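You operate a simulated robot arm through the tools that you are given. There is no shell and no other tool. Be economical: measure what you need, move in short steps, check, and stop when the job is done.

You run a simulated robot arm. Do the job below in one go: nothing can be reset, and whatever is moved stays where it is left.

JOB
Comb-test the glued square, rinse the comb and lay the dry square crosswise on the glue.
Fine: rinse in the soak tub and put the comb back. Set down upright: film comb.

The check looks at the end state, three seconds after you hand in, the way a careful person would. Anything else that was tipped, shoved, dropped, spilled or broken makes it a failure.

ROBOT AND FRAMES
A 6-joint arm with a two-finger parallel gripper, fixed in place. Base frame: the origin is at the foot of the arm, x ahead of it, y to its left, z up; the work surface is at about z = 0.85. Lengths are in m, angles in degrees, forces in N, time in s.
With the tool pointing down near the work surface it reaches from about 0.26 to 0.68 m from the base axis. Its first joint turns from -66.0 to 66.0 degrees. Payload 2.9 kg.
The TCP is the grasp point between the finger pads, 0.03 m short of the fingertips. In the tool frame z runs along the fingers and y along their closing line. The gripper opens to 0.11 m. The fingers are 0.02 m wide and 0.01 m thick; the gripper's body (0.048 by 0.112 m) begins 0.055 m behind the TCP.
Orientation is told as [roll, pitch, yaw] about the base's x, y, z axes, in that order, counted from this pose: with the fingers straight down and closing along the base's y, the tool's x points along the base's -x, its y along +y and its z along -z.

CONTROLS
- The arm moves only by the tool arm_command. Its arguments are lists of equal length, an entry for each row: "dp": the shift along the tool's x, y, z in m, a list of three; "angular": the turn, a rotation vector about the tool's x, y, z in degrees, a list of three; "grip": the closure, from 0 (fully open) to 1 (shut). In form: {"dp": [[tx, ty, tz], ...], "angular": [[ax, ay, az], ...], "grip": [grip, ...]}. A call has 1 to 10 rows; each row shifts and turns the commanded pose from where the row before left it, along the tool's axes as they then stand. Each row takes 0.2 s and may step no farther than 0.05 m and 8.6 degrees from the row before; otherwise, or with a gripper value out of range, the whole call is refused. Where a pose cannot be reached the arm comes as near as it can. A force on the tool above 40 N (or 10 N above the force at the start of the call, whichever is more), or a blocked arm, ends the call early, and 0.2 s more pass. Each finger travels about 0.108 m/s and halts on what it meets, pressing with about 39 N; the grip force reading is that of the motor and also rises with nothing between the fingers. The clock runs only during rows and for 0.2 s after the last one: add rows that do not move to give the fingers time. It gives the time, the measured TCP pose, the force on the tool (base axes), the opening and the grip force at its end, in the units of the frame above (readings bear some noise), with the torque about the TCP (base axes, N m) and any sound that the robot's microphone picked up.
- Cameras (640 x 400 px; columns grow to the right, rows downward): "scene" is fixed at [0.0838, 0.4371, 1.3741]; the picture's right is [-0.62, -0.78, 0.00], its down [-0.46, 0.37, -0.81] and it looks along [0.63, -0.50, -0.59] (base axes); focal length 331 px, centre (320, 200). "wrist" rides on the gripper at [0.072, 0.017, -0.103] in the tool frame; the picture's right is [-0.23, 0.97, 0.00], its down [-0.76, -0.18, -0.62] and it looks along [-0.61, -0.14, 0.78] (tool axes); focal length 222 px, centre (320, 200). There is no depth. A picture from a camera that has moved, and an enlarged one, comes with that camera's place and axes in the base frame and with its lens. The place of the scene camera against the robot may be out by one fixed shift of up to 0.018 m in any direction.
- grab_frame(camera): a new picture of that camera. The clock stands still meanwhile.
- enlarge(camera, box): a new picture of the part [left, top, right, bottom] of that camera's present view, enlarged. The clock stands still meanwhile.
- close_job(): hands the job in; it is judged then, once.

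Work in short steps. Places have to be worked out from the pictures, the camera data and where the tool is seen: move nearer, look again, correct. Check each grasp and each placing, and mend what went wrong. You have 120 turns and 68 pictures in all, those below and enlarged ones among them. Open the gripper and draw the arm clear of the work before you hand the job in, unless the task says otherwise; then end with one line.

The tools are called after "Request:" as a command line: name --argument value ..., lists and objects as JSON in quotes. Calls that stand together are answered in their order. arm_command: Moves the arm, as the interface text tells. Its arguments: {"type":"object","properties":{"dp":{"type":"array","items":{"type":"array","items":{"type":"number"}}},"angular":{"type":"array","items":{"type":"array","items":{"type":"number"}}},"grip":{"type":"array","items":{"type":"number"}}},"required":["dp","angular","grip"]} The other tools are called the same way: grab_frame (camera) takes a picture; enlarge (camera, box) takes an enlarged picture of a part of a camera's view; close_job () hands the job in.

At the start:

```text
t: 0.0
position: [0.5012, -0.0104, 1.1649]
orientation: [0.1, 0.0, 0.0]
wrist_force: [0.0, -0.1, -0.4]
wrist_torque: [-0.02, 0.01, 0.0]
opening: 0.1099
finger_force: 0.1
```

scene: 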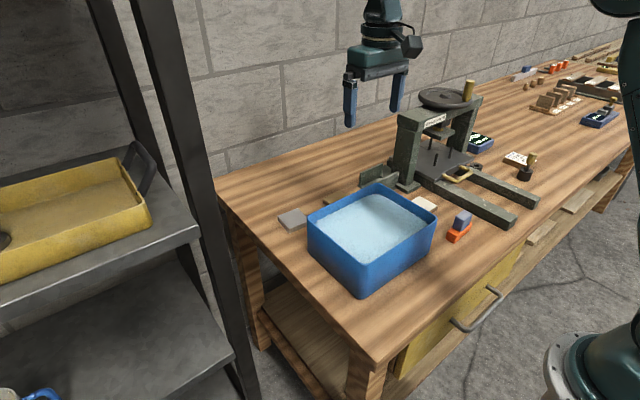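
wrist: 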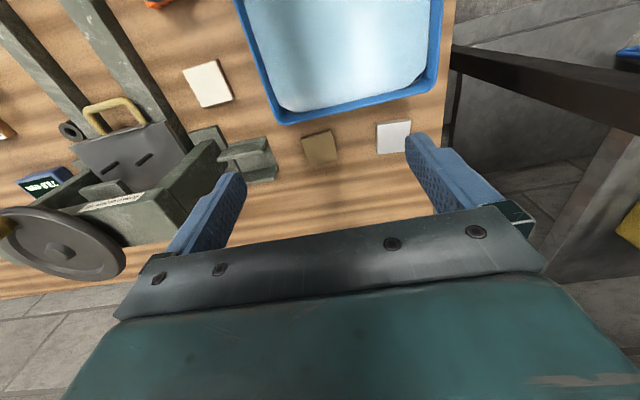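

I see a tub, several square tiles, a press and some small items; I'll enlarge the scene to identify the comb and squares.

Request:
enlarge --camera "scene" --box '[260, 150, 480, 290]'

Request:
enlarge --camera "scene" --box '[380, 60, 640, 220]'

Request:
enlarge --camera "wrist" --box '[0, 0, 450, 280]'

```text
2.86 times, centred on (370, 220) of scene
camera zoom: at [0.0838, 0.4371, 1.3741], right [-0.62, -0.78, 0.0], down [-0.46, 0.37, -0.81], along [0.63, -0.5, -0.59], focal length 945 px, centre (177, 143)
```

zoom: 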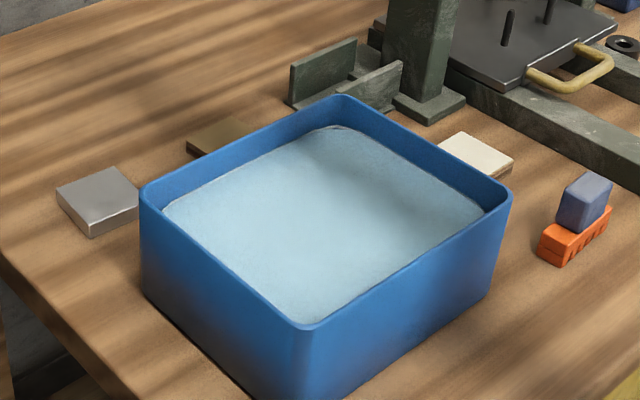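

```text
2.46 times, centred on (510, 140) of scene
camera zoom: at [0.0838, 0.4371, 1.3741], right [-0.62, -0.78, 0.0], down [-0.46, 0.37, -0.81], along [0.63, -0.5, -0.59], focal length 814 px, centre (-148, 348)
```

zoom: 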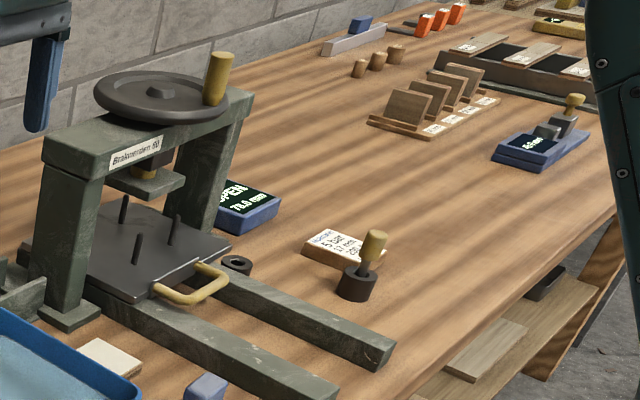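

```text
1.42 times, centred on (225, 140) of wrist
camera zoom: at [0.428, 0.0066, 1.2653], right [0.23, 0.97, 0.0], down [0.76, -0.18, 0.62], along [0.61, -0.14, -0.78], focal length 316 px, centre (455, 285)
```

zoom: 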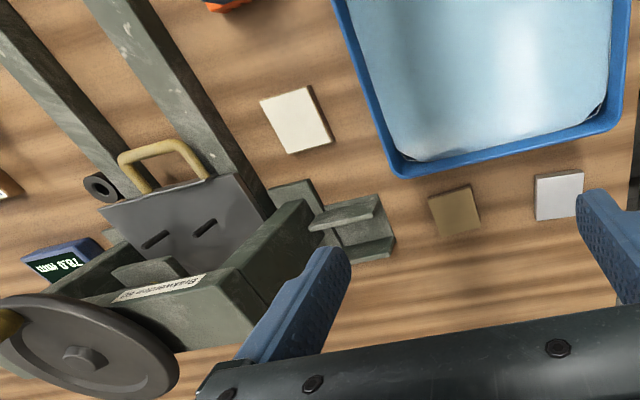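

Zooming tightly on the squares and comb to tell glued from dry.

Request:
enlarge --camera "scene" --box '[270, 180, 360, 236]'

Request:
enlarge --camera "scene" --box '[400, 185, 490, 241]'

Request:
enlarge --camera "wrist" --box '[280, 105, 420, 192]'

Request:
enlarge --camera "wrist" --box '[130, 0, 270, 120]'

```text
7.11 times, centred on (315, 208) of scene
camera zoom: at [0.0838, 0.4371, 1.3741], right [-0.62, -0.78, 0.0], down [-0.46, 0.37, -0.81], along [0.63, -0.5, -0.59], focal length 2353 px, centre (356, 143)
```

zoom: 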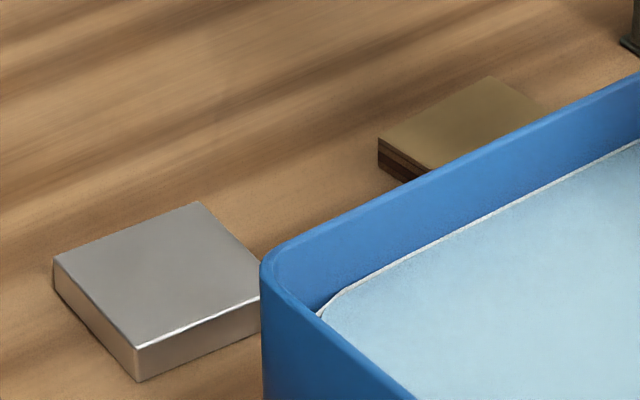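

```text
7.11 times, centred on (445, 213) of scene
camera zoom: at [0.0838, 0.4371, 1.3741], right [-0.62, -0.78, 0.0], down [-0.46, 0.37, -0.81], along [0.63, -0.5, -0.59], focal length 2353 px, centre (-569, 108)
```

zoom: 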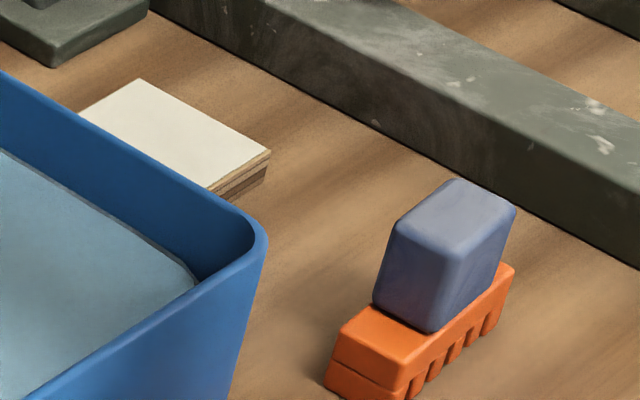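

```text
4.57 times, centred on (350, 148) of wrist
camera zoom: at [0.428, 0.0066, 1.2653], right [0.23, 0.97, 0.0], down [0.76, -0.18, 0.62], along [0.61, -0.14, -0.78], focal length 1015 px, centre (183, 435)
```

zoom: 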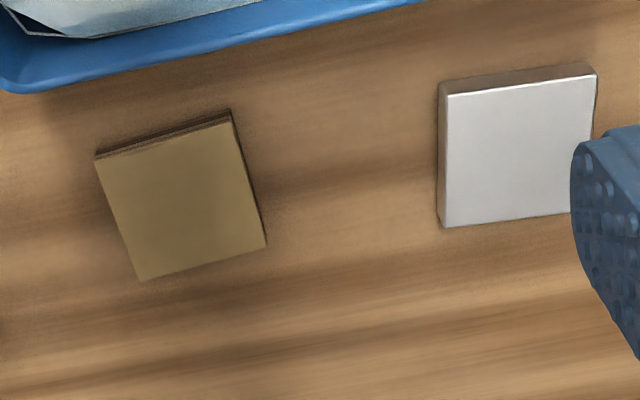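

```text
3.33 times, centred on (200, 60) of wrist
camera zoom: at [0.428, 0.0066, 1.2653], right [0.23, 0.97, 0.0], down [0.76, -0.18, 0.62], along [0.61, -0.14, -0.78], focal length 740 px, centre (720, 667)
```

zoom: 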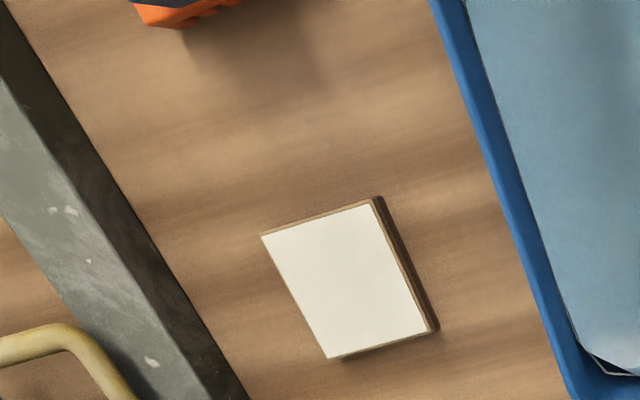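

White square (~0.46,-0.195) looks like it carries glue; the brown one (~0.62,-0.035) seems the dry ply, grey is metal. I'll move nearer above the white one for a close look.

Request:
arm_command --dp '[[0.0134, -0.036, 0.029], [0.0134, -0.036, 0.029], [0.0134, -0.036, 0.029], [0.0134, -0.036, 0.029], [0.0134, -0.036, 0.029], [0, 0, 0]]' --angular '[[0, 0, 0], [0, 0, 0], [0, 0, 0], [0, 0, 0], [0, 0, 0], [0, 0, 0]]' --grip '[0, 0, 0, 0, 0, 0]'

Request:
grab_frame --camera "wrist"

```text
t: 1.4
position: [0.4344, -0.1915, 1.0159]
orientation: [0.1, 0.0, 0.0]
wrist_force: [0.5, -0.3, -0.5]
wrist_torque: [-0.03, 0.0, -0.01]
opening: 0.1101
finger_force: 0.0
```

```text
58 pictures are left
camera wrist: at [0.3609, -0.1754, 1.1181], right [0.23, 0.97, 0.0], down [0.76, -0.18, 0.62], along [0.61, -0.14, -0.78], focal length 222 px, centre (320, 200)
```

wrist: 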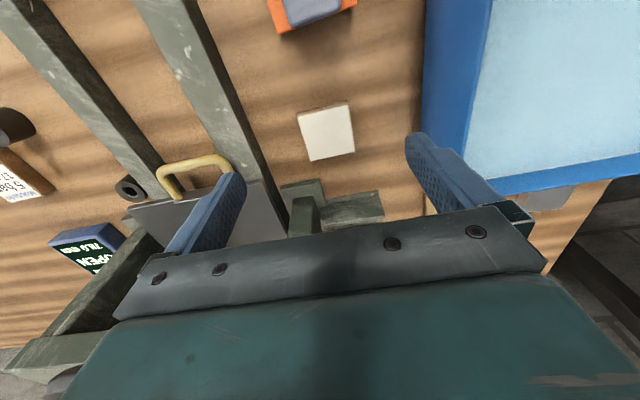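

Request:
enlarge --camera "wrist" --box '[280, 90, 376, 170]'

Request:
enlarge --camera "wrist" --box '[250, 0, 380, 60]'

```text
5.00 times, centred on (328, 130) of wrist
camera zoom: at [0.3609, -0.1754, 1.1181], right [0.23, 0.97, 0.0], down [0.76, -0.18, 0.62], along [0.61, -0.14, -0.78], focal length 1111 px, centre (280, 550)
```

zoom: 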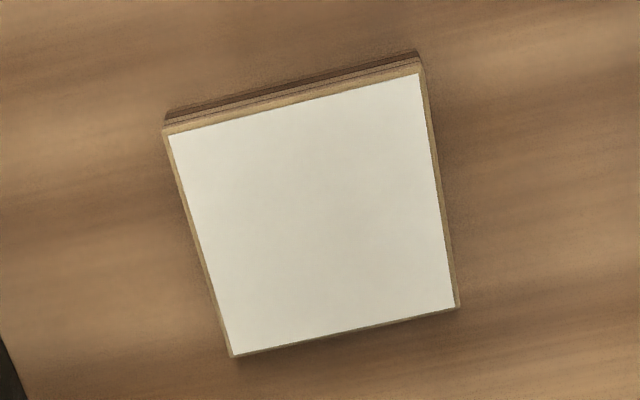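

```text
4.92 times, centred on (315, 30) of wrist
camera zoom: at [0.3609, -0.1754, 1.1181], right [0.23, 0.97, 0.0], down [0.76, -0.18, 0.62], along [0.61, -0.14, -0.78], focal length 1094 px, centre (345, 1037)
```

zoom: 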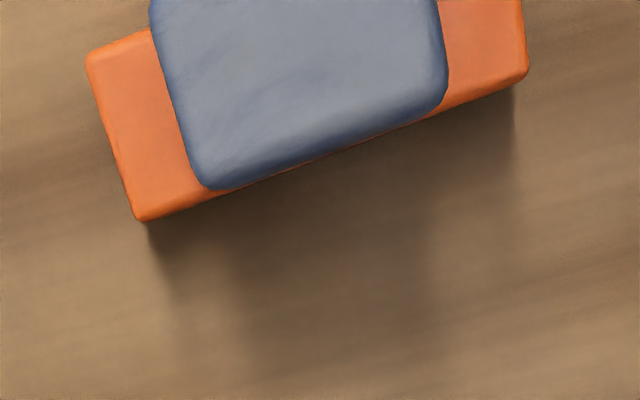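

White is a 60 mm ply tile at about (0.467,-0.190), yaw ~0, with white glue on top. Now shift back toward the base to see the comb fully.

Request:
arm_command --dp '[[0.045, 0.005, 0], [0.045, 0.005, 0], [0.045, 0.005, 0.0], [0, 0, 0]]' --angular '[[0, 0, 0], [0, 0, 0], [0, 0, 0], [0, 0, 0]]' --grip '[0, 0, 0, 0]'

Request:
enlarge --camera "wrist" --box '[240, 40, 440, 165]'

```text
t: 2.4
position: [0.2987, -0.1774, 1.0195]
orientation: [0.1, 0.0, 0.0]
wrist_force: [-0.1, 0.0, -0.1]
wrist_torque: [-0.01, -0.04, 0.0]
opening: 0.1099
finger_force: 0.1
```

```text
3.20 times, centred on (340, 102) of wrist
camera zoom: at [0.2258, -0.1608, 1.1205], right [0.23, 0.97, 0.0], down [0.76, -0.18, 0.62], along [0.61, -0.14, -0.78], focal length 711 px, centre (256, 512)
```

zoom: 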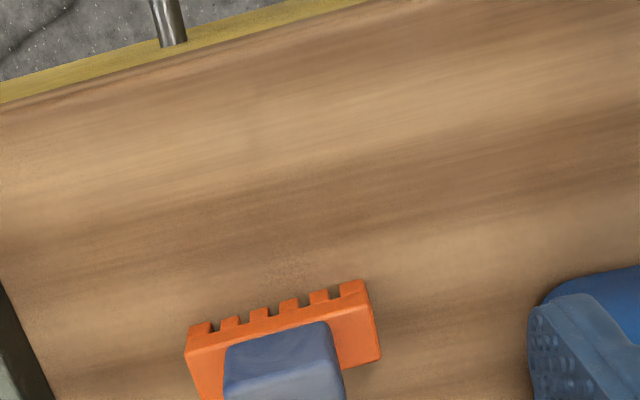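

Request:
enlarge --camera "wrist" --box '[285, 115, 375, 172]'

Request:
enlarge --camera "scene" --box '[438, 200, 486, 248]'

```text
7.02 times, centred on (330, 144) of wrist
camera zoom: at [0.2258, -0.1608, 1.1205], right [0.23, 0.97, 0.0], down [0.76, -0.18, 0.62], along [0.61, -0.14, -0.78], focal length 1559 px, centre (250, 596)
```

zoom: 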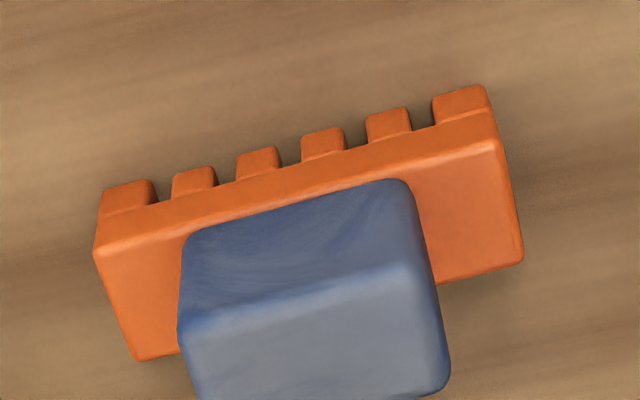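

```text
8.33 times, centred on (462, 224) of scene
camera zoom: at [0.0838, 0.4371, 1.3741], right [-0.62, -0.78, 0.0], down [-0.46, 0.37, -0.81], along [0.63, -0.5, -0.59], focal length 2757 px, centre (-863, 0)
```

zoom: 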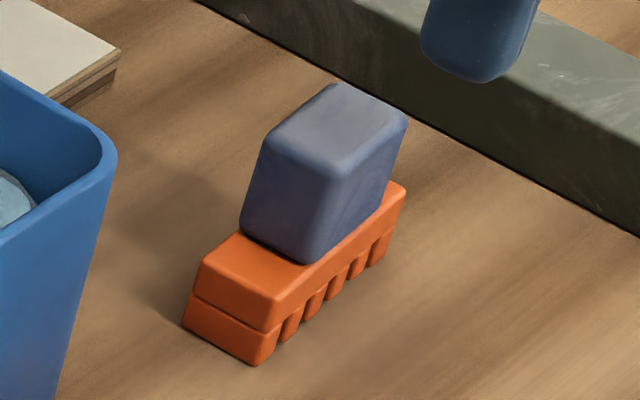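

The comb stands at about (0.349,-0.178), yaw ~2.5°, teeth down, orange top z≈0.8725, handle top ≈0.902, handle ~39 mm wide along y. I go above it and down to TCP 0.945, then check.

Request:
arm_command --dp '[[-0.025, -0.0005, 0], [-0.025, 0, 0], [0, 0, 0.025], [0, 0, 0.025], [0, 0, 0.024], [0, 0, 0]]' --angular '[[0, 0, 0], [0, 0, -2.5], [0, 0, 0], [0, 0, 0], [0, 0, 0], [0, 0, 0]]' --grip '[0, 0, 0, 0, 0, 0]'

Request:
grab_frame --camera "wrist"

Request:
enlarge --camera "scene" --box '[410, 150, 510, 260]'

```text
t: 3.8
position: [0.348, -0.1767, 0.9437]
orientation: [-0.1, -0.1, 2.5]
wrist_force: [-0.9, 0.4, 0.0]
wrist_torque: [0.01, -0.02, 0.02]
opening: 0.1098
finger_force: 0.0
```

```text
52 pictures are left
camera wrist: at [0.2749, -0.1628, 1.0462], right [0.18, 0.98, 0.0], down [0.77, -0.14, 0.62], along [0.61, -0.11, -0.78], focal length 222 px, centre (320, 200)
```

wrist: 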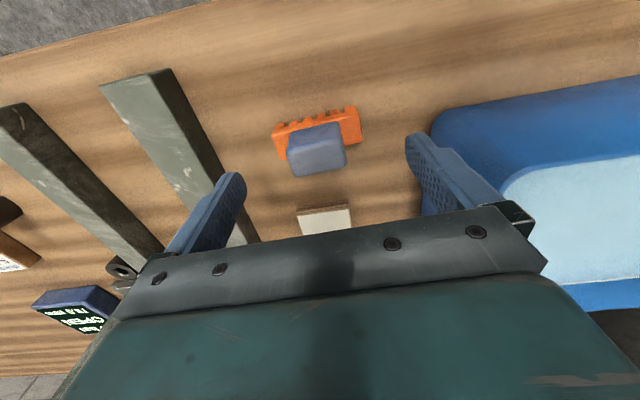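

```text
3.64 times, centred on (460, 205) of scene
camera zoom: at [0.0838, 0.4371, 1.3741], right [-0.62, -0.78, 0.0], down [-0.46, 0.37, -0.81], along [0.63, -0.5, -0.59], focal length 1203 px, centre (-189, 182)
```

zoom: 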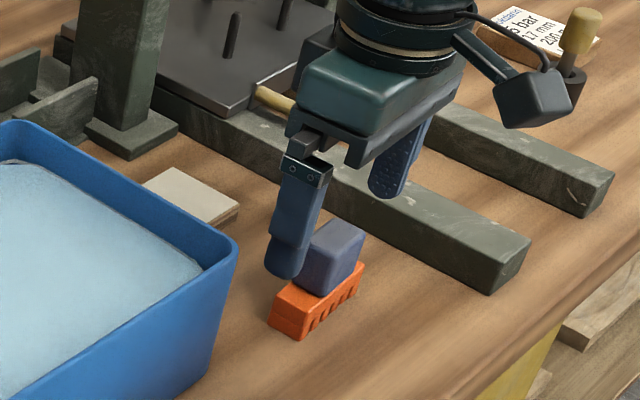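

Alignment looks right; descend to TCP z≈0.908 and close on the handle.

Request:
arm_command --dp '[[0, 0, 0.018], [0, 0, 0.018], [0, 0, 0], [0, 0, 0], [0, 0, 0], [0, 0, 0], [0, 0, 0]]' --angular '[[0, 0, 0], [0, 0, 0], [0, 0, 0], [0, 0, 0], [0, 0, 0], [0, 0, 0], [0, 0, 0]]' --grip '[0, 0, 0, 0.5, 1, 1, 1]'

Request:
enlarge --camera "scene" --box '[410, 150, 510, 260]'

```text
t: 5.4
position: [0.3496, -0.1767, 0.9079]
orientation: [0.1, 0.1, 2.4]
wrist_force: [-0.4, -0.8, 0.3]
wrist_torque: [0.01, -0.02, 0.0]
opening: 0.0394
finger_force: 39.2
```

```text
3.64 times, centred on (460, 205) of scene
camera zoom: at [0.0838, 0.4371, 1.3741], right [-0.62, -0.78, 0.0], down [-0.46, 0.37, -0.81], along [0.63, -0.5, -0.59], focal length 1203 px, centre (-189, 182)
```

zoom: 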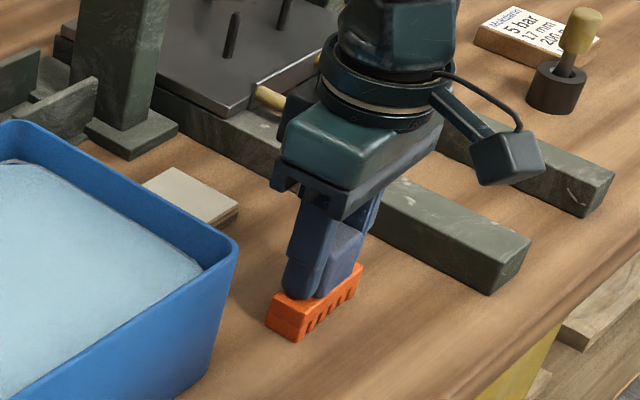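

Grip holds at 39 mm. Lift 0.09 and turn to yaw ~45° so that the 72 mm comb lies along the 60 mm tile's diagonal.

Request:
arm_command --dp '[[0, 0, -0.03], [0, 0, -0.03], [0, 0, -0.03], [0, 0, 0], [0, 0, 0], [0, 0, 0], [0, 0, 0], [0, 0, 0], [0, 0, 0]]' --angular '[[0, 0, 0], [0, 0, 0], [0, 0, 0], [0, 0, -8.5], [0, 0, -8.5], [0, 0, -8.5], [0, 0, -8.5], [0, 0, -8.5], [0, 0, 0]]' --grip '[1, 1, 1, 1, 1, 1, 1, 1, 1]'

```text
t: 7.4
position: [0.347, -0.1753, 0.9987]
orientation: [-0.1, 0.1, 45.1]
wrist_force: [-0.2, -0.8, -0.8]
wrist_torque: [-0.02, -0.01, -0.01]
opening: 0.0393
finger_force: 38.9
```

Move over the tile centre at height, then look.

Request:
arm_command --dp '[[-0.0247, -0.0309, 0], [-0.0247, -0.0309, 0], [-0.0247, -0.0309, 0], [0, 0, 0], [0, 0, 0.02], [0, 0, 0.02], [0, 0, 0]]' --angular '[[0, 0, 0], [0, 0, 0], [0, 0, 0], [0, 0, 0], [0, 0, 0], [0, 0, 0], [0, 0, 0]]' --grip '[1, 1, 1, 1, 1, 1, 1]'

Request:
enlarge --camera "scene" --box '[370, 130, 490, 240]'

Request:
grab_frame --camera "wrist"

```text
t: 9.0
position: [0.4663, -0.19, 0.9586]
orientation: [0.0, 0.0, 44.9]
wrist_force: [0.4, -0.5, -0.8]
wrist_torque: [0.01, -0.02, 0.0]
opening: 0.039
finger_force: 39.1
```

```text
3.64 times, centred on (430, 185) of scene
camera zoom: at [0.0838, 0.4371, 1.3741], right [-0.62, -0.78, 0.0], down [-0.46, 0.37, -0.81], along [0.63, -0.5, -0.59], focal length 1203 px, centre (-80, 254)
```

zoom: 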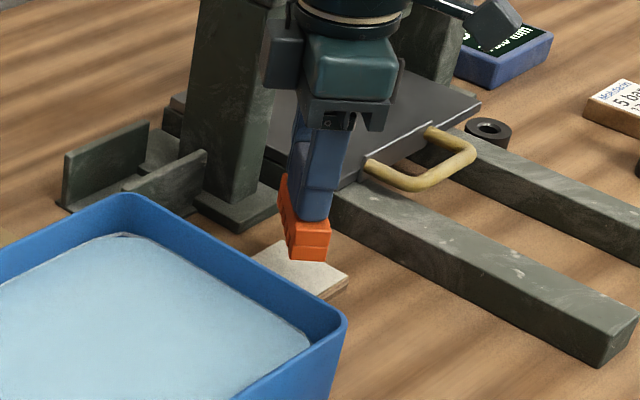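

```text
48 pictures are left
camera wrist: at [0.4023, -0.2292, 1.06], right [-0.53, 0.85, 0.0], down [0.66, 0.41, 0.62], along [0.53, 0.33, -0.78], focal length 222 px, centre (320, 200)
```

wrist: 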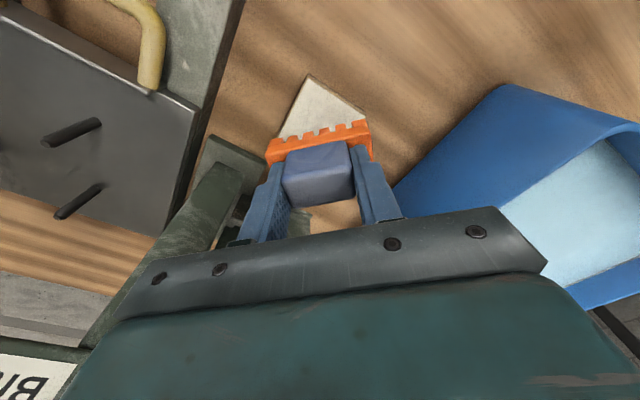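

Comb lies over the tile's diagonal; teeth are ~0.9. Descend .028 then fine steps watching force.

Request:
arm_command --dp '[[0, 0, 0.014], [0, 0, 0.014], [0, 0, 0.003], [0, 0, 0]]' --angular '[[0, 0, 0], [0, 0, 0], [0, 0, 0], [0, 0, 0]]' --grip '[1, 1, 1, 1]'

Request:
enlarge --camera "scene" --box '[395, 175, 455, 225]'

```text
t: 10.0
position: [0.4656, -0.1896, 0.9265]
orientation: [0.1, 0.1, 45.1]
wrist_force: [-0.4, 0.2, -1.3]
wrist_torque: [0.0, -0.01, -0.02]
opening: 0.0394
finger_force: 38.9
```

```text
8.00 times, centred on (425, 200) of scene
camera zoom: at [0.0838, 0.4371, 1.3741], right [-0.62, -0.78, 0.0], down [-0.46, 0.37, -0.81], along [0.63, -0.5, -0.59], focal length 2647 px, centre (-520, 200)
```

zoom: 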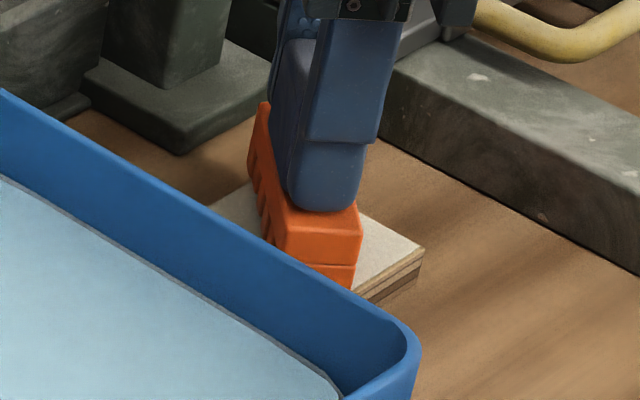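

Teeth ~0.868; continue in 1.5 mm steps.

Request:
arm_command --dp '[[0, 0, 0.002], [0, 0, 0.002], [0, 0, 0]]' --angular '[[0, 0, 0], [0, 0, 0], [0, 0, 0]]' --grip '[1, 1, 1]'

Request:
arm_command --dp '[[0, 0, 0.0015], [0, 0, 0]]' --angular '[[0, 0, 0], [0, 0, 0]]' --grip '[1, 1]'

Request:
arm_command --dp '[[0, 0, 0.0015], [0, 0, 0]]' --angular '[[0, 0, 0], [0, 0, 0]]' --grip '[1, 1]'

```text
t: 10.8
position: [0.4668, -0.1896, 0.923]
orientation: [0.0, 0.1, 45.0]
wrist_force: [0.4, -0.2, -0.4]
wrist_torque: [-0.02, 0.03, 0.01]
opening: 0.039
finger_force: 39.0
```

```text
t: 11.4
position: [0.4673, -0.1901, 0.9227]
orientation: [-0.2, 0.1, 45.0]
wrist_force: [-0.7, 1.1, 11.3]
wrist_torque: [0.07, 0.12, -0.01]
opening: 0.0393
finger_force: 38.9
```

```text
t: 12.0
position: [0.4673, -0.1888, 0.9233]
orientation: [-0.3, -0.2, 45.0]
wrist_force: [-3.6, 1.3, 32.4]
wrist_torque: [0.11, 0.35, 0.04]
opening: 0.0393
finger_force: 39.4
```

Firm contact (32 N) held on the film. Lift straight up and look at the marks.

Request:
arm_command --dp '[[0, 0, -0.002], [0, 0, -0.01], [0, 0, -0.03], [0, 0, -0.04], [0, 0, 0]]' --angular '[[0, 0, 0], [0, 0, 0], [0, 0, 0], [0, 0, 0], [0, 0, 0]]' --grip '[1, 1, 1, 1, 1]'

Request:
enlarge --camera "scene" --box '[380, 140, 480, 225]'

Request:
enlarge --camera "wrist" --box '[250, 60, 410, 240]'

```text
t: 13.2
position: [0.4682, -0.191, 1.0009]
orientation: [0.1, -0.1, 45.0]
wrist_force: [0.8, -0.3, -1.1]
wrist_torque: [-0.04, -0.01, 0.0]
opening: 0.0395
finger_force: 38.8
```

```text
4.71 times, centred on (430, 182) of scene
camera zoom: at [0.0838, 0.4371, 1.3741], right [-0.62, -0.78, 0.0], down [-0.46, 0.37, -0.81], along [0.63, -0.5, -0.59], focal length 1557 px, centre (-198, 282)
```

zoom: 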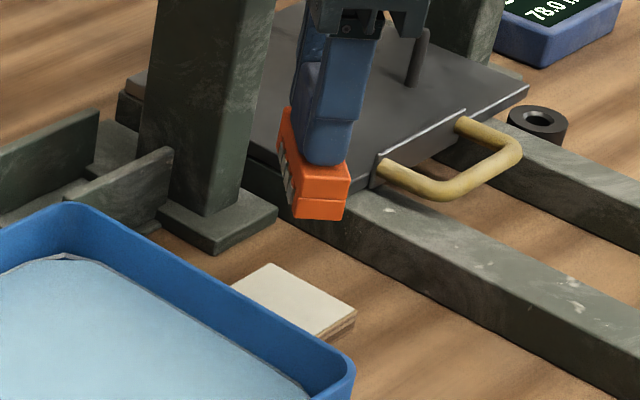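

```text
2.22 times, centred on (330, 150) of wrist
camera zoom: at [0.4042, -0.2299, 1.1036], right [-0.53, 0.85, 0.0], down [0.67, 0.41, 0.62], along [0.53, 0.33, -0.78], focal length 494 px, centre (298, 311)
```

zoom: 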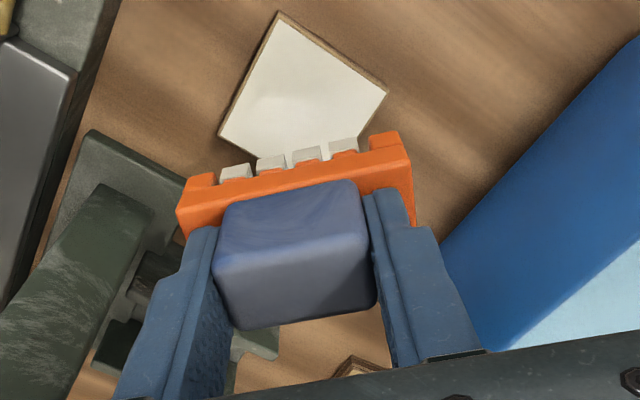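

The middle four teeth carry glue: test done. Raise, turn back to the original yaw and go above the tub centre (~0.445,0.02).

Request:
arm_command --dp '[[0, 0, -0.03], [0, 0, -0.03], [0, 0, 0], [0, 0, 0], [0, 0, 0], [0, 0, 0]]' --angular '[[0, 0, 0], [0, 0, 8.5], [0, 0, 8.5], [0, 0, 8.5], [0, 0, 8.5], [0, 0, 8.5]]' --grip '[1, 1, 1, 1, 1, 1]'

Request:
arm_command --dp '[[0.0026, 0.0422, 0], [0.0026, 0.0422, 0], [0.0026, 0.0422, 0], [0.0026, 0.0422, 0], [0.0026, 0.0422, 0], [0, 0, 0]]' --angular '[[0, 0, 0], [0, 0, 0], [0, 0, 0], [0, 0, 0], [0, 0, 0], [0, 0, 0]]' --grip '[1, 1, 1, 1, 1, 1]'

Request:
grab_frame --camera "scene"

Request:
grab_frame --camera "wrist"

```text
t: 14.6
position: [0.466, -0.1902, 1.0614]
orientation: [0.0, 0.0, 2.3]
wrist_force: [-0.7, -1.1, -0.6]
wrist_torque: [-0.01, 0.01, 0.01]
opening: 0.0394
finger_force: 38.4
```

```text
t: 16.0
position: [0.4443, 0.02, 1.0618]
orientation: [0.0, 0.0, 2.6]
wrist_force: [-0.4, -0.6, -0.9]
wrist_torque: [-0.03, -0.01, -0.01]
opening: 0.0393
finger_force: 39.2
```

```text
44 pictures are left
```

scene: 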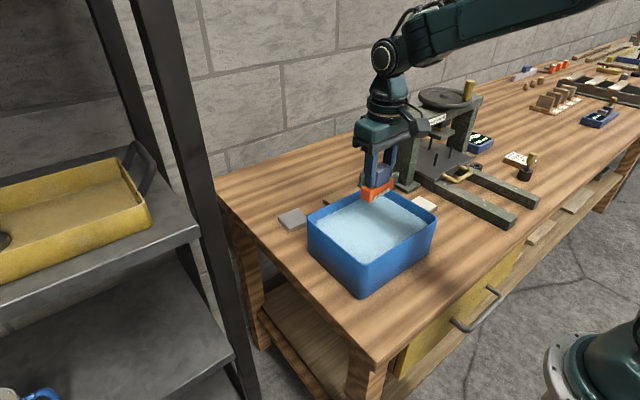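

```text
43 pictures are left
camera wrist: at [0.371, 0.0335, 1.163], right [0.18, 0.98, 0.0], down [0.77, -0.14, 0.62], along [0.61, -0.12, -0.78], focal length 222 px, centre (320, 200)
```

wrist: 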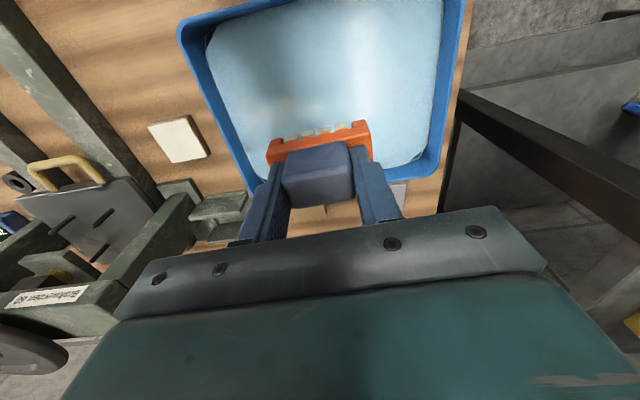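

Tub centre ≈(0.44,0.027), well clear around the comb. Lower until the teeth are in the liquid.

Request:
arm_command --dp '[[0, 0, 0.035], [0, 0, 0.035], [0, 0, 0.025], [0, 0, 0.008], [0, 0, 0]]' --angular '[[0, 0, 0], [0, 0, 0], [0, 0, 0], [0, 0, 0], [0, 0, 0]]' --grip '[1, 1, 1, 1, 1]'

Request:
enlarge --camera "scene" --box '[300, 140, 450, 300]'

```text
t: 17.2
position: [0.4435, 0.0212, 0.9593]
orientation: [-0.1, 0.0, 2.5]
wrist_force: [0.1, 0.1, -0.2]
wrist_torque: [-0.01, 0.01, -0.02]
opening: 0.039
finger_force: 38.5
```

```text
2.50 times, centred on (375, 220) of scene
camera zoom: at [0.0838, 0.4371, 1.3741], right [-0.62, -0.78, 0.0], down [-0.46, 0.37, -0.81], along [0.63, -0.5, -0.59], focal length 827 px, centre (182, 150)
```

zoom: 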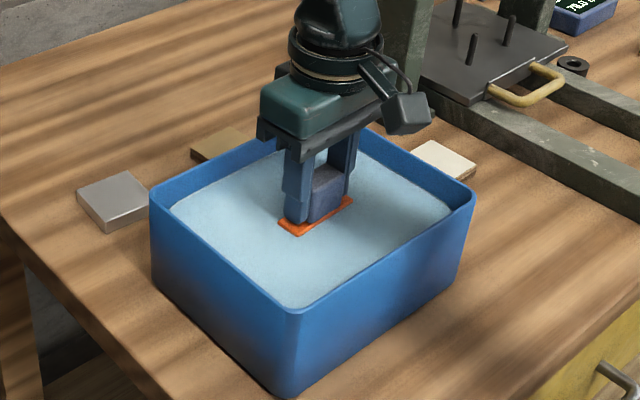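

The teeth are fully immersed. Swish gently, then lift out slowly and drain.

Request:
arm_command --dp '[[0, 0.01, 0], [0, -0.01, 0], [0, -0.01, 0], [0, 0.01, 0], [0, 0.01, 0], [0, -0.01, 0], [0, 0, 0], [0, 0, 0]]' --angular '[[0, 0, 0], [0, 0, 0], [0, 0, 0], [0, 0, 0], [0, 0, 0], [0, 0, 0], [0, 0, 0], [0, 0, 0]]' --grip '[1, 1, 1, 1, 1, 1, 1, 1]'

Request:
arm_command --dp '[[0, 0, -0.02], [0, 0, -0.02], [0, 0, -0.03], [0, 0, -0.033], [0, 0, 0], [0, 0, 0]]' --angular '[[0, 0, 0], [0, 0, 0], [0, 0, 0], [0, 0, 0], [0, 0, 0], [0, 0, 0]]' --grip '[1, 1, 1, 1, 1, 1]'

Request:
enlarge --camera "wrist" --box '[250, 100, 390, 220]'

```text
t: 19.0
position: [0.4445, 0.0222, 0.9585]
orientation: [0.1, 0.0, 2.6]
wrist_force: [-0.8, -0.7, 0.3]
wrist_torque: [0.02, -0.02, 0.0]
opening: 0.0391
finger_force: 39.2
```

```text
t: 20.4
position: [0.4447, 0.0225, 1.063]
orientation: [0.0, 0.1, 2.5]
wrist_force: [0.7, 0.0, -2.3]
wrist_torque: [-0.02, 0.01, 0.01]
opening: 0.0394
finger_force: 38.8
```

```text
3.33 times, centred on (320, 160) of wrist
camera zoom: at [0.3716, 0.0357, 1.1648], right [0.18, 0.98, 0.0], down [0.77, -0.14, 0.62], along [0.61, -0.11, -0.78], focal length 740 px, centre (320, 333)
```

zoom: 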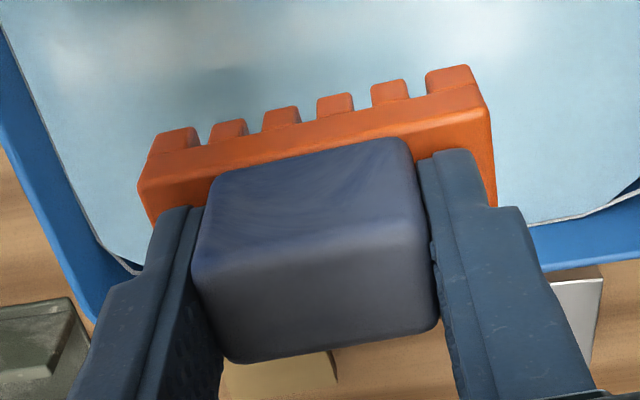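

Teeth clean. Carry it back above its original spot (0.349,-0.177).

Request:
arm_command --dp '[[0.0208, -0.0389, 0], [0.0208, -0.0389, 0], [0.0208, -0.0389, 0], [0.0208, -0.0389, 0], [0.0208, -0.0389, 0], [0, 0, 0]]' --angular '[[0, 0, 0], [0, 0, 0], [0, 0, 0], [0, 0, 0], [0, 0, 0], [0, 0, 0]]' --grip '[1, 1, 1, 1, 1, 1]'

Request:
arm_command --dp '[[0, 0, 0.04], [0, 0, 0.04], [0, 0, 0.04], [0, 0, 0.026], [0, 0, 0]]' --angular '[[0, 0, 0], [0, 0, 0], [0, 0, 0], [0, 0, 0], [0, 0, 0]]' --grip '[1, 1, 1, 1, 1]'

```text
t: 21.8
position: [0.3487, -0.178, 1.0649]
orientation: [0.0, 0.1, 2.5]
wrist_force: [-0.8, 0.2, -1.4]
wrist_torque: [-0.02, -0.01, 0.0]
opening: 0.0389
finger_force: 38.8
```

```text
t: 23.0
position: [0.3487, -0.1749, 0.917]
orientation: [0.0, 0.0, 2.5]
wrist_force: [0.3, -0.1, -1.1]
wrist_torque: [0.03, 0.0, 0.01]
opening: 0.0396
finger_force: 39.3
```

Lower in small steps until the teeth touch the bench (~0.908).

Request:
arm_command --dp '[[0, 0, 0.003], [0, 0, 0.003], [0, 0, 0.0015], [0, 0, 0]]' --angular '[[0, 0, 0], [0, 0, 0], [0, 0, 0], [0, 0, 0]]' --grip '[1, 1, 1, 1]'

Request:
arm_command --dp '[[0, 0, 0.001], [0, 0, 0]]' --angular '[[0, 0, 0], [0, 0, 0]]' --grip '[1, 1]'

```text
t: 24.0
position: [0.348, -0.1766, 0.9098]
orientation: [-0.1, 0.0, 2.5]
wrist_force: [-0.6, -0.2, -0.9]
wrist_torque: [-0.01, -0.04, 0.03]
opening: 0.0392
finger_force: 38.2
```

```text
t: 24.6
position: [0.3487, -0.1773, 0.909]
orientation: [0.0, 0.0, 2.6]
wrist_force: [-0.8, -0.7, -0.8]
wrist_torque: [-0.01, 0.03, 0.0]
opening: 0.0394
finger_force: 39.3
```

Request:
arm_command --dp '[[0, 0, 0.001], [0, 0, 0]]' --angular '[[0, 0, 0], [0, 0, 0]]' --grip '[1, 1]'

```text
t: 25.2
position: [0.3485, -0.1775, 0.908]
orientation: [0.0, -0.1, 2.6]
wrist_force: [-1.7, 5.1, 18.1]
wrist_torque: [0.17, 0.14, 0.0]
opening: 0.0391
finger_force: 39.4
```

Contact with the bench. Ease off slightly, open, and rise.

Request:
arm_command --dp '[[0, 0, -0.0005], [0, 0, 0], [0, 0, 0], [0, 0, 0], [0, 0, -0.03], [0, 0, -0.04], [0, 0, -0.04], [0, 0, 0]]' --angular '[[0, 0, 0], [0, 0, 0], [0, 0, 0], [0, 0, 0], [0, 0, 0], [0, 0, 0], [0, 0, 0], [0, 0, 0]]' --grip '[0.6, 0.3, 0, 0, 0, 0, 0, 0]'

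Request:
enlarge --camera "scene" --box '[390, 150, 510, 260]'

```text
t: 27.0
position: [0.3508, -0.1754, 1.0181]
orientation: [0.1, 0.0, 2.5]
wrist_force: [-0.9, 0.1, -0.9]
wrist_torque: [-0.01, -0.03, 0.01]
opening: 0.1102
finger_force: 0.1
```

```text
3.64 times, centred on (450, 205) of scene
camera zoom: at [0.0838, 0.4371, 1.3741], right [-0.62, -0.78, 0.0], down [-0.46, 0.37, -0.81], along [0.63, -0.5, -0.59], focal length 1203 px, centre (-153, 182)
```

zoom: 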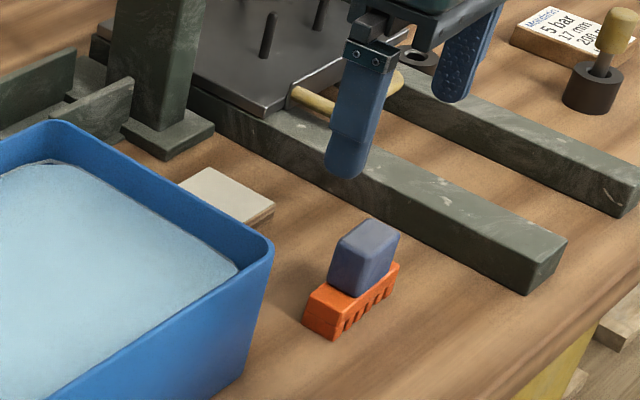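

Comb is back, upright. Now inspect the glued tile's edges closely for grain direction.

Request:
arm_command --dp '[[-0.035, -0.008, 0], [-0.035, -0.008, 0], [0, 0, 0.03], [0, 0, 0.035], [0, 0, 0]]' --angular '[[0, 0, 2.5], [0, 0, 0], [0, 0, 0], [0, 0, 0], [0, 0, 0]]' --grip '[0, 0, 0, 0, 0]'

Request:
enlarge --camera "wrist" --box '[270, 130, 390, 215]'

Request:
enlarge --camera "scene" --box '[408, 190, 444, 214]'

```text
t: 28.2
position: [0.4206, -0.1932, 0.9513]
orientation: [-0.1, 0.0, 0.0]
wrist_force: [-0.5, -0.3, -0.7]
wrist_torque: [-0.02, 0.0, -0.01]
opening: 0.11
finger_force: 0.0
```

```text
4.71 times, centred on (330, 172) of wrist
camera zoom: at [0.3478, -0.1754, 1.054], right [0.23, 0.97, 0.0], down [0.76, -0.18, 0.62], along [0.61, -0.14, -0.78], focal length 1045 px, centre (273, 329)
```

zoom: 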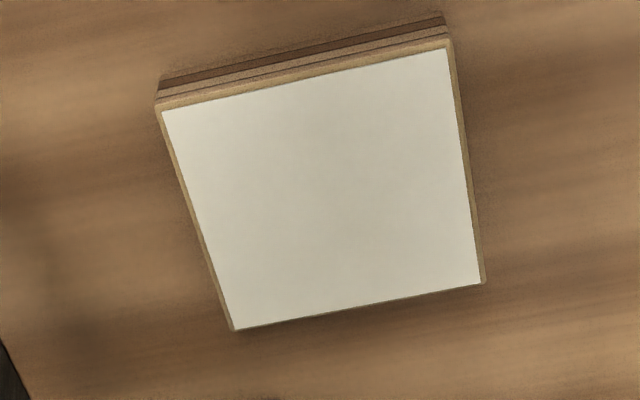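

```text
16.00 times, centred on (426, 202) of scene
camera zoom: at [0.0838, 0.4371, 1.3741], right [-0.62, -0.78, 0.0], down [-0.46, 0.37, -0.81], along [0.63, -0.5, -0.59], focal length 5294 px, centre (-1376, 168)
```

zoom: 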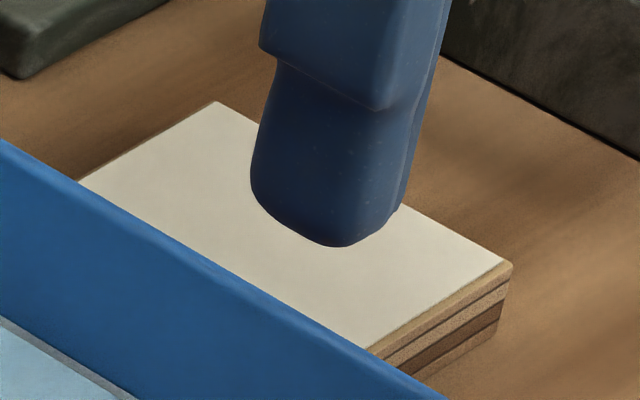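

Edges show alternating plies. Now go to view the dry brown tile similarly.

Request:
arm_command --dp '[[0, 0, -0.045], [0, 0, -0.045], [0, 0, -0.045], [0, 0.05, 0], [0, 0.05, 0], [-0.02, 0.045, 0], [-0.045, 0.005, 0], [-0.045, 0.005, 0], [-0.04, 0, 0.01], [0, 0, 0]]' --angular '[[0, 0, 0], [0, 0, 0], [0, 0, 0], [0, 0, 0], [0, 0, 0], [0, 0, 0], [0, 0, 0], [0, 0, 0], [0, 0, 0], [0, 0, 0]]' --grip '[0, 0, 0, 0, 0, 0, 0, 0, 0, 0]'

Request:
arm_command --dp '[[0, 0, 0.05], [0, 0, 0.045], [0, 0, 0]]' --angular '[[0, 0, 0], [0, 0, 0], [0, 0, 0]]' --grip '[0, 0, 0]'

Request:
grab_frame --camera "wrist"

```text
t: 30.4
position: [0.5707, -0.0373, 1.0768]
orientation: [0.1, 0.0, 0.1]
wrist_force: [0.8, -0.7, 0.9]
wrist_torque: [0.01, -0.01, 0.04]
opening: 0.11
finger_force: 0.1
```

```text
t: 31.2
position: [0.5703, -0.0351, 0.9821]
orientation: [0.1, 0.0, -0.1]
wrist_force: [0.1, -1.0, -0.1]
wrist_torque: [-0.01, -0.02, -0.04]
opening: 0.1101
finger_force: 0.1
```

```text
37 pictures are left
camera wrist: at [0.4969, -0.0185, 1.0844], right [0.23, 0.97, 0.0], down [0.76, -0.18, 0.62], along [0.61, -0.14, -0.78], focal length 222 px, centre (320, 200)
```

wrist: 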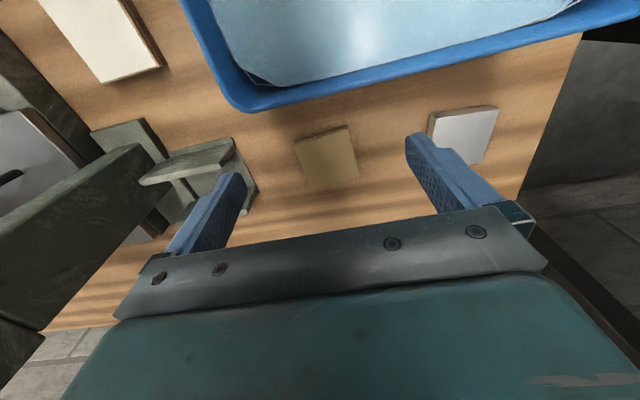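

Request:
enlarge --camera "wrist" --box '[285, 115, 370, 195]'

Request:
enlarge --camera "wrist" --box '[30, 0, 190, 100]'

```text
5.00 times, centred on (328, 155) of wrist
camera zoom: at [0.4969, -0.0185, 1.0844], right [0.23, 0.97, 0.0], down [0.76, -0.18, 0.62], along [0.61, -0.14, -0.78], focal length 1111 px, centre (282, 425)
```

zoom: 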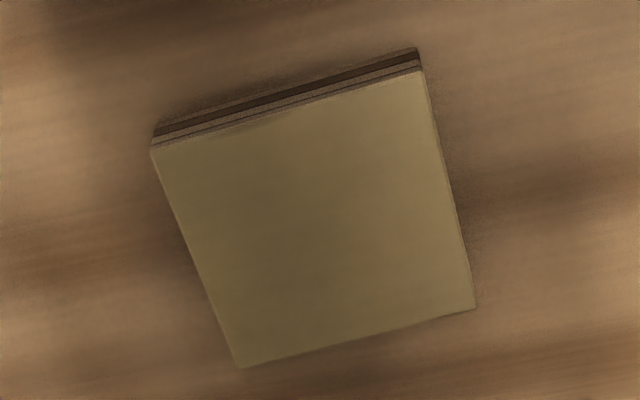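

```text
4.00 times, centred on (110, 50) of wrist
camera zoom: at [0.4969, -0.0185, 1.0844], right [0.23, 0.97, 0.0], down [0.76, -0.18, 0.62], along [0.61, -0.14, -0.78], focal length 888 px, centre (1160, 800)
```

zoom: 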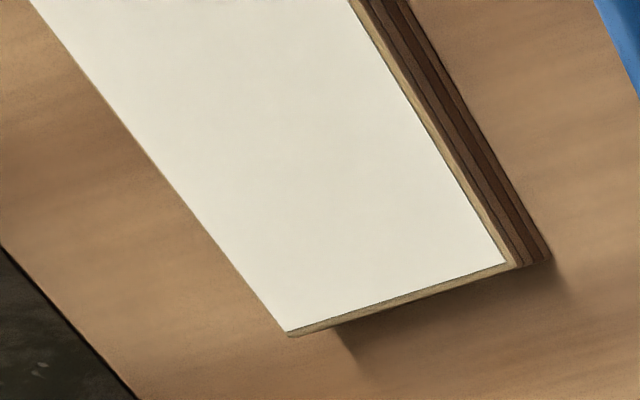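

Compare the -x edges of both tiles from the scene camera at high zoom.

Request:
enlarge --camera "scene" --box '[318, 188, 342, 204]'

Request:
enlarge --camera "scene" --box '[425, 197, 443, 213]'

Request:
enlarge --camera "wrist" --box '[300, 120, 345, 150]'

Request:
enlarge --camera "wrist" --box '[120, 30, 175, 75]'

```text
16.00 times, centred on (330, 196) of scene
camera zoom: at [0.0838, 0.4371, 1.3741], right [-0.62, -0.78, 0.0], down [-0.46, 0.37, -0.81], along [0.63, -0.5, -0.59], focal length 5294 px, centre (160, 264)
```

zoom: 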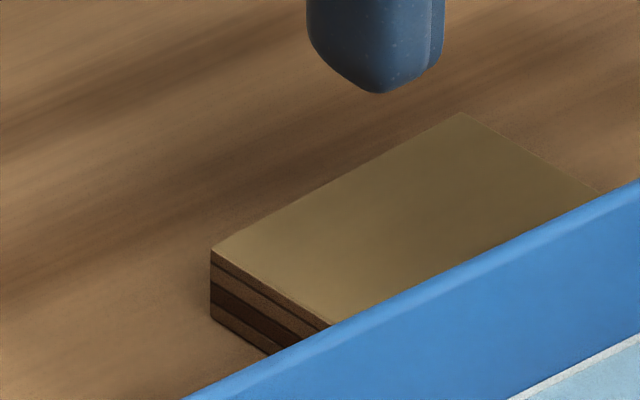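

```text
16.00 times, centred on (434, 205) of scene
camera zoom: at [0.0838, 0.4371, 1.3741], right [-0.62, -0.78, 0.0], down [-0.46, 0.37, -0.81], along [0.63, -0.5, -0.59], focal length 5294 px, centre (-1504, 120)
```

zoom: 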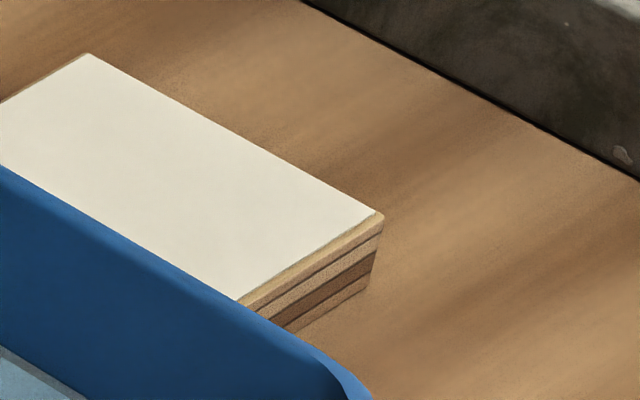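

```text
13.33 times, centred on (322, 135) of wrist
camera zoom: at [0.4969, -0.0185, 1.0844], right [0.23, 0.97, 0.0], down [0.76, -0.18, 0.62], along [0.61, -0.14, -0.78], focal length 2962 px, centre (287, 1067)
```

zoom: 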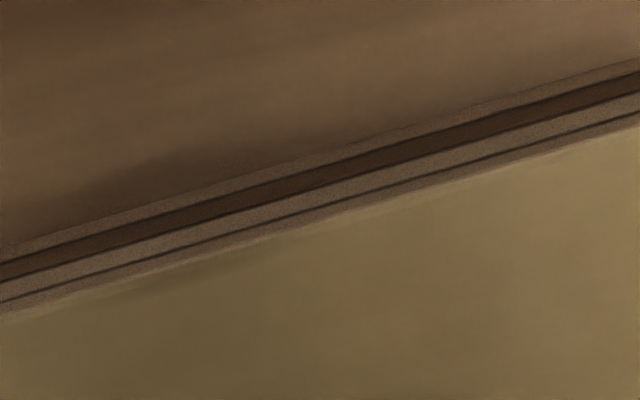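

```text
8.89 times, centred on (148, 52) of wrist
camera zoom: at [0.4969, -0.0185, 1.0844], right [0.23, 0.97, 0.0], down [0.76, -0.18, 0.62], along [0.61, -0.14, -0.78], focal length 1974 px, centre (1853, 1511)
```

zoom: 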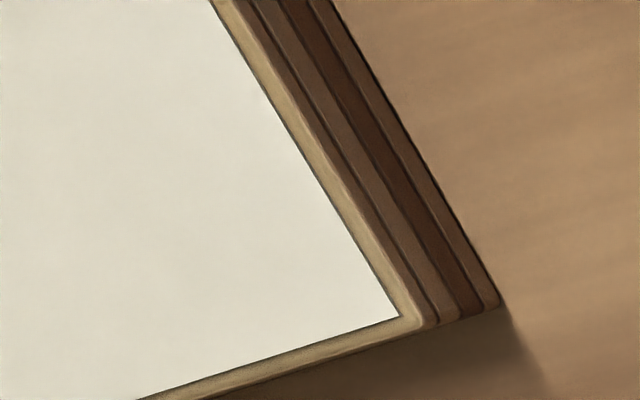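

The edge plies look alike on both tiles; I zoom hard on the dry top and its +y edge for grain cues.

Request:
enlarge --camera "wrist" --box '[315, 145, 345, 170]'

Request:
enlarge --camera "scene" --box '[324, 193, 334, 201]'

```text
16.00 times, centred on (330, 158) of wrist
camera zoom: at [0.4969, -0.0185, 1.0844], right [0.23, 0.97, 0.0], down [0.76, -0.18, 0.62], along [0.61, -0.14, -0.78], focal length 3554 px, centre (160, 880)
```

zoom: 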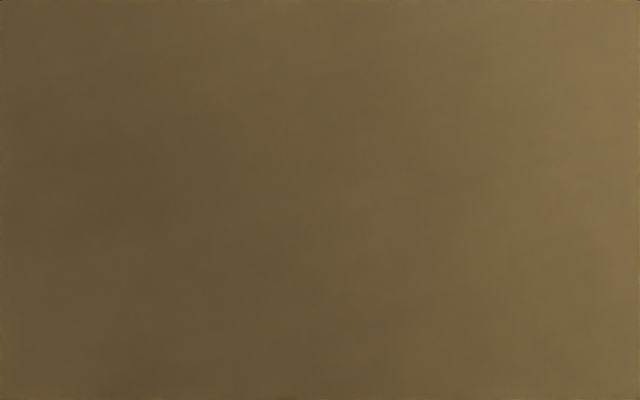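

```text
16.00 times, centred on (329, 197) of scene
camera zoom: at [0.0838, 0.4371, 1.3741], right [-0.62, -0.78, 0.0], down [-0.46, 0.37, -0.81], along [0.63, -0.5, -0.59], focal length 5294 px, centre (176, 248)
```

zoom: 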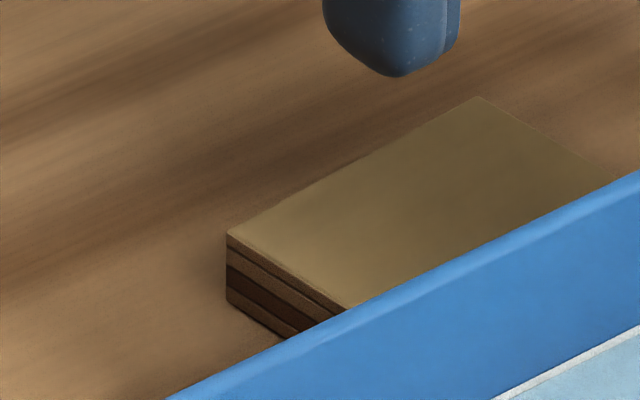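

No grain is visible; both tiles lie alike, so crosswise = 90° turn. Plan: grip the dry tile at gripper yaw -86.4°, and lay it with gripper yaw 0 where clearance is known. Raise and turn now.

Request:
arm_command --dp '[[0, 0, -0.04], [0, 0, 0], [0, 0, 0], [0, 0, 0], [0, 0, 0], [0, 0, 0], [0, 0, 0], [0, 0, 0], [0, 0, 0], [0, 0, 0]]' --angular '[[0, 0, 8.6], [0, 0, 8.6], [0, 0, 8.6], [0, 0, 8.6], [0, 0, 8.6], [0, 0, 8.6], [0, 0, 8.6], [0, 0, 8.6], [0, 0, 8.6], [0, 0, 8.6]]' --grip '[0, 0, 0, 0, 0, 0, 0, 0, 0, 0]'

```text
t: 33.4
position: [0.5701, -0.0359, 1.022]
orientation: [-0.1, 0.0, -86.1]
wrist_force: [0.5, 0.5, -0.5]
wrist_torque: [0.04, 0.04, -0.01]
opening: 0.11
finger_force: 0.0
```

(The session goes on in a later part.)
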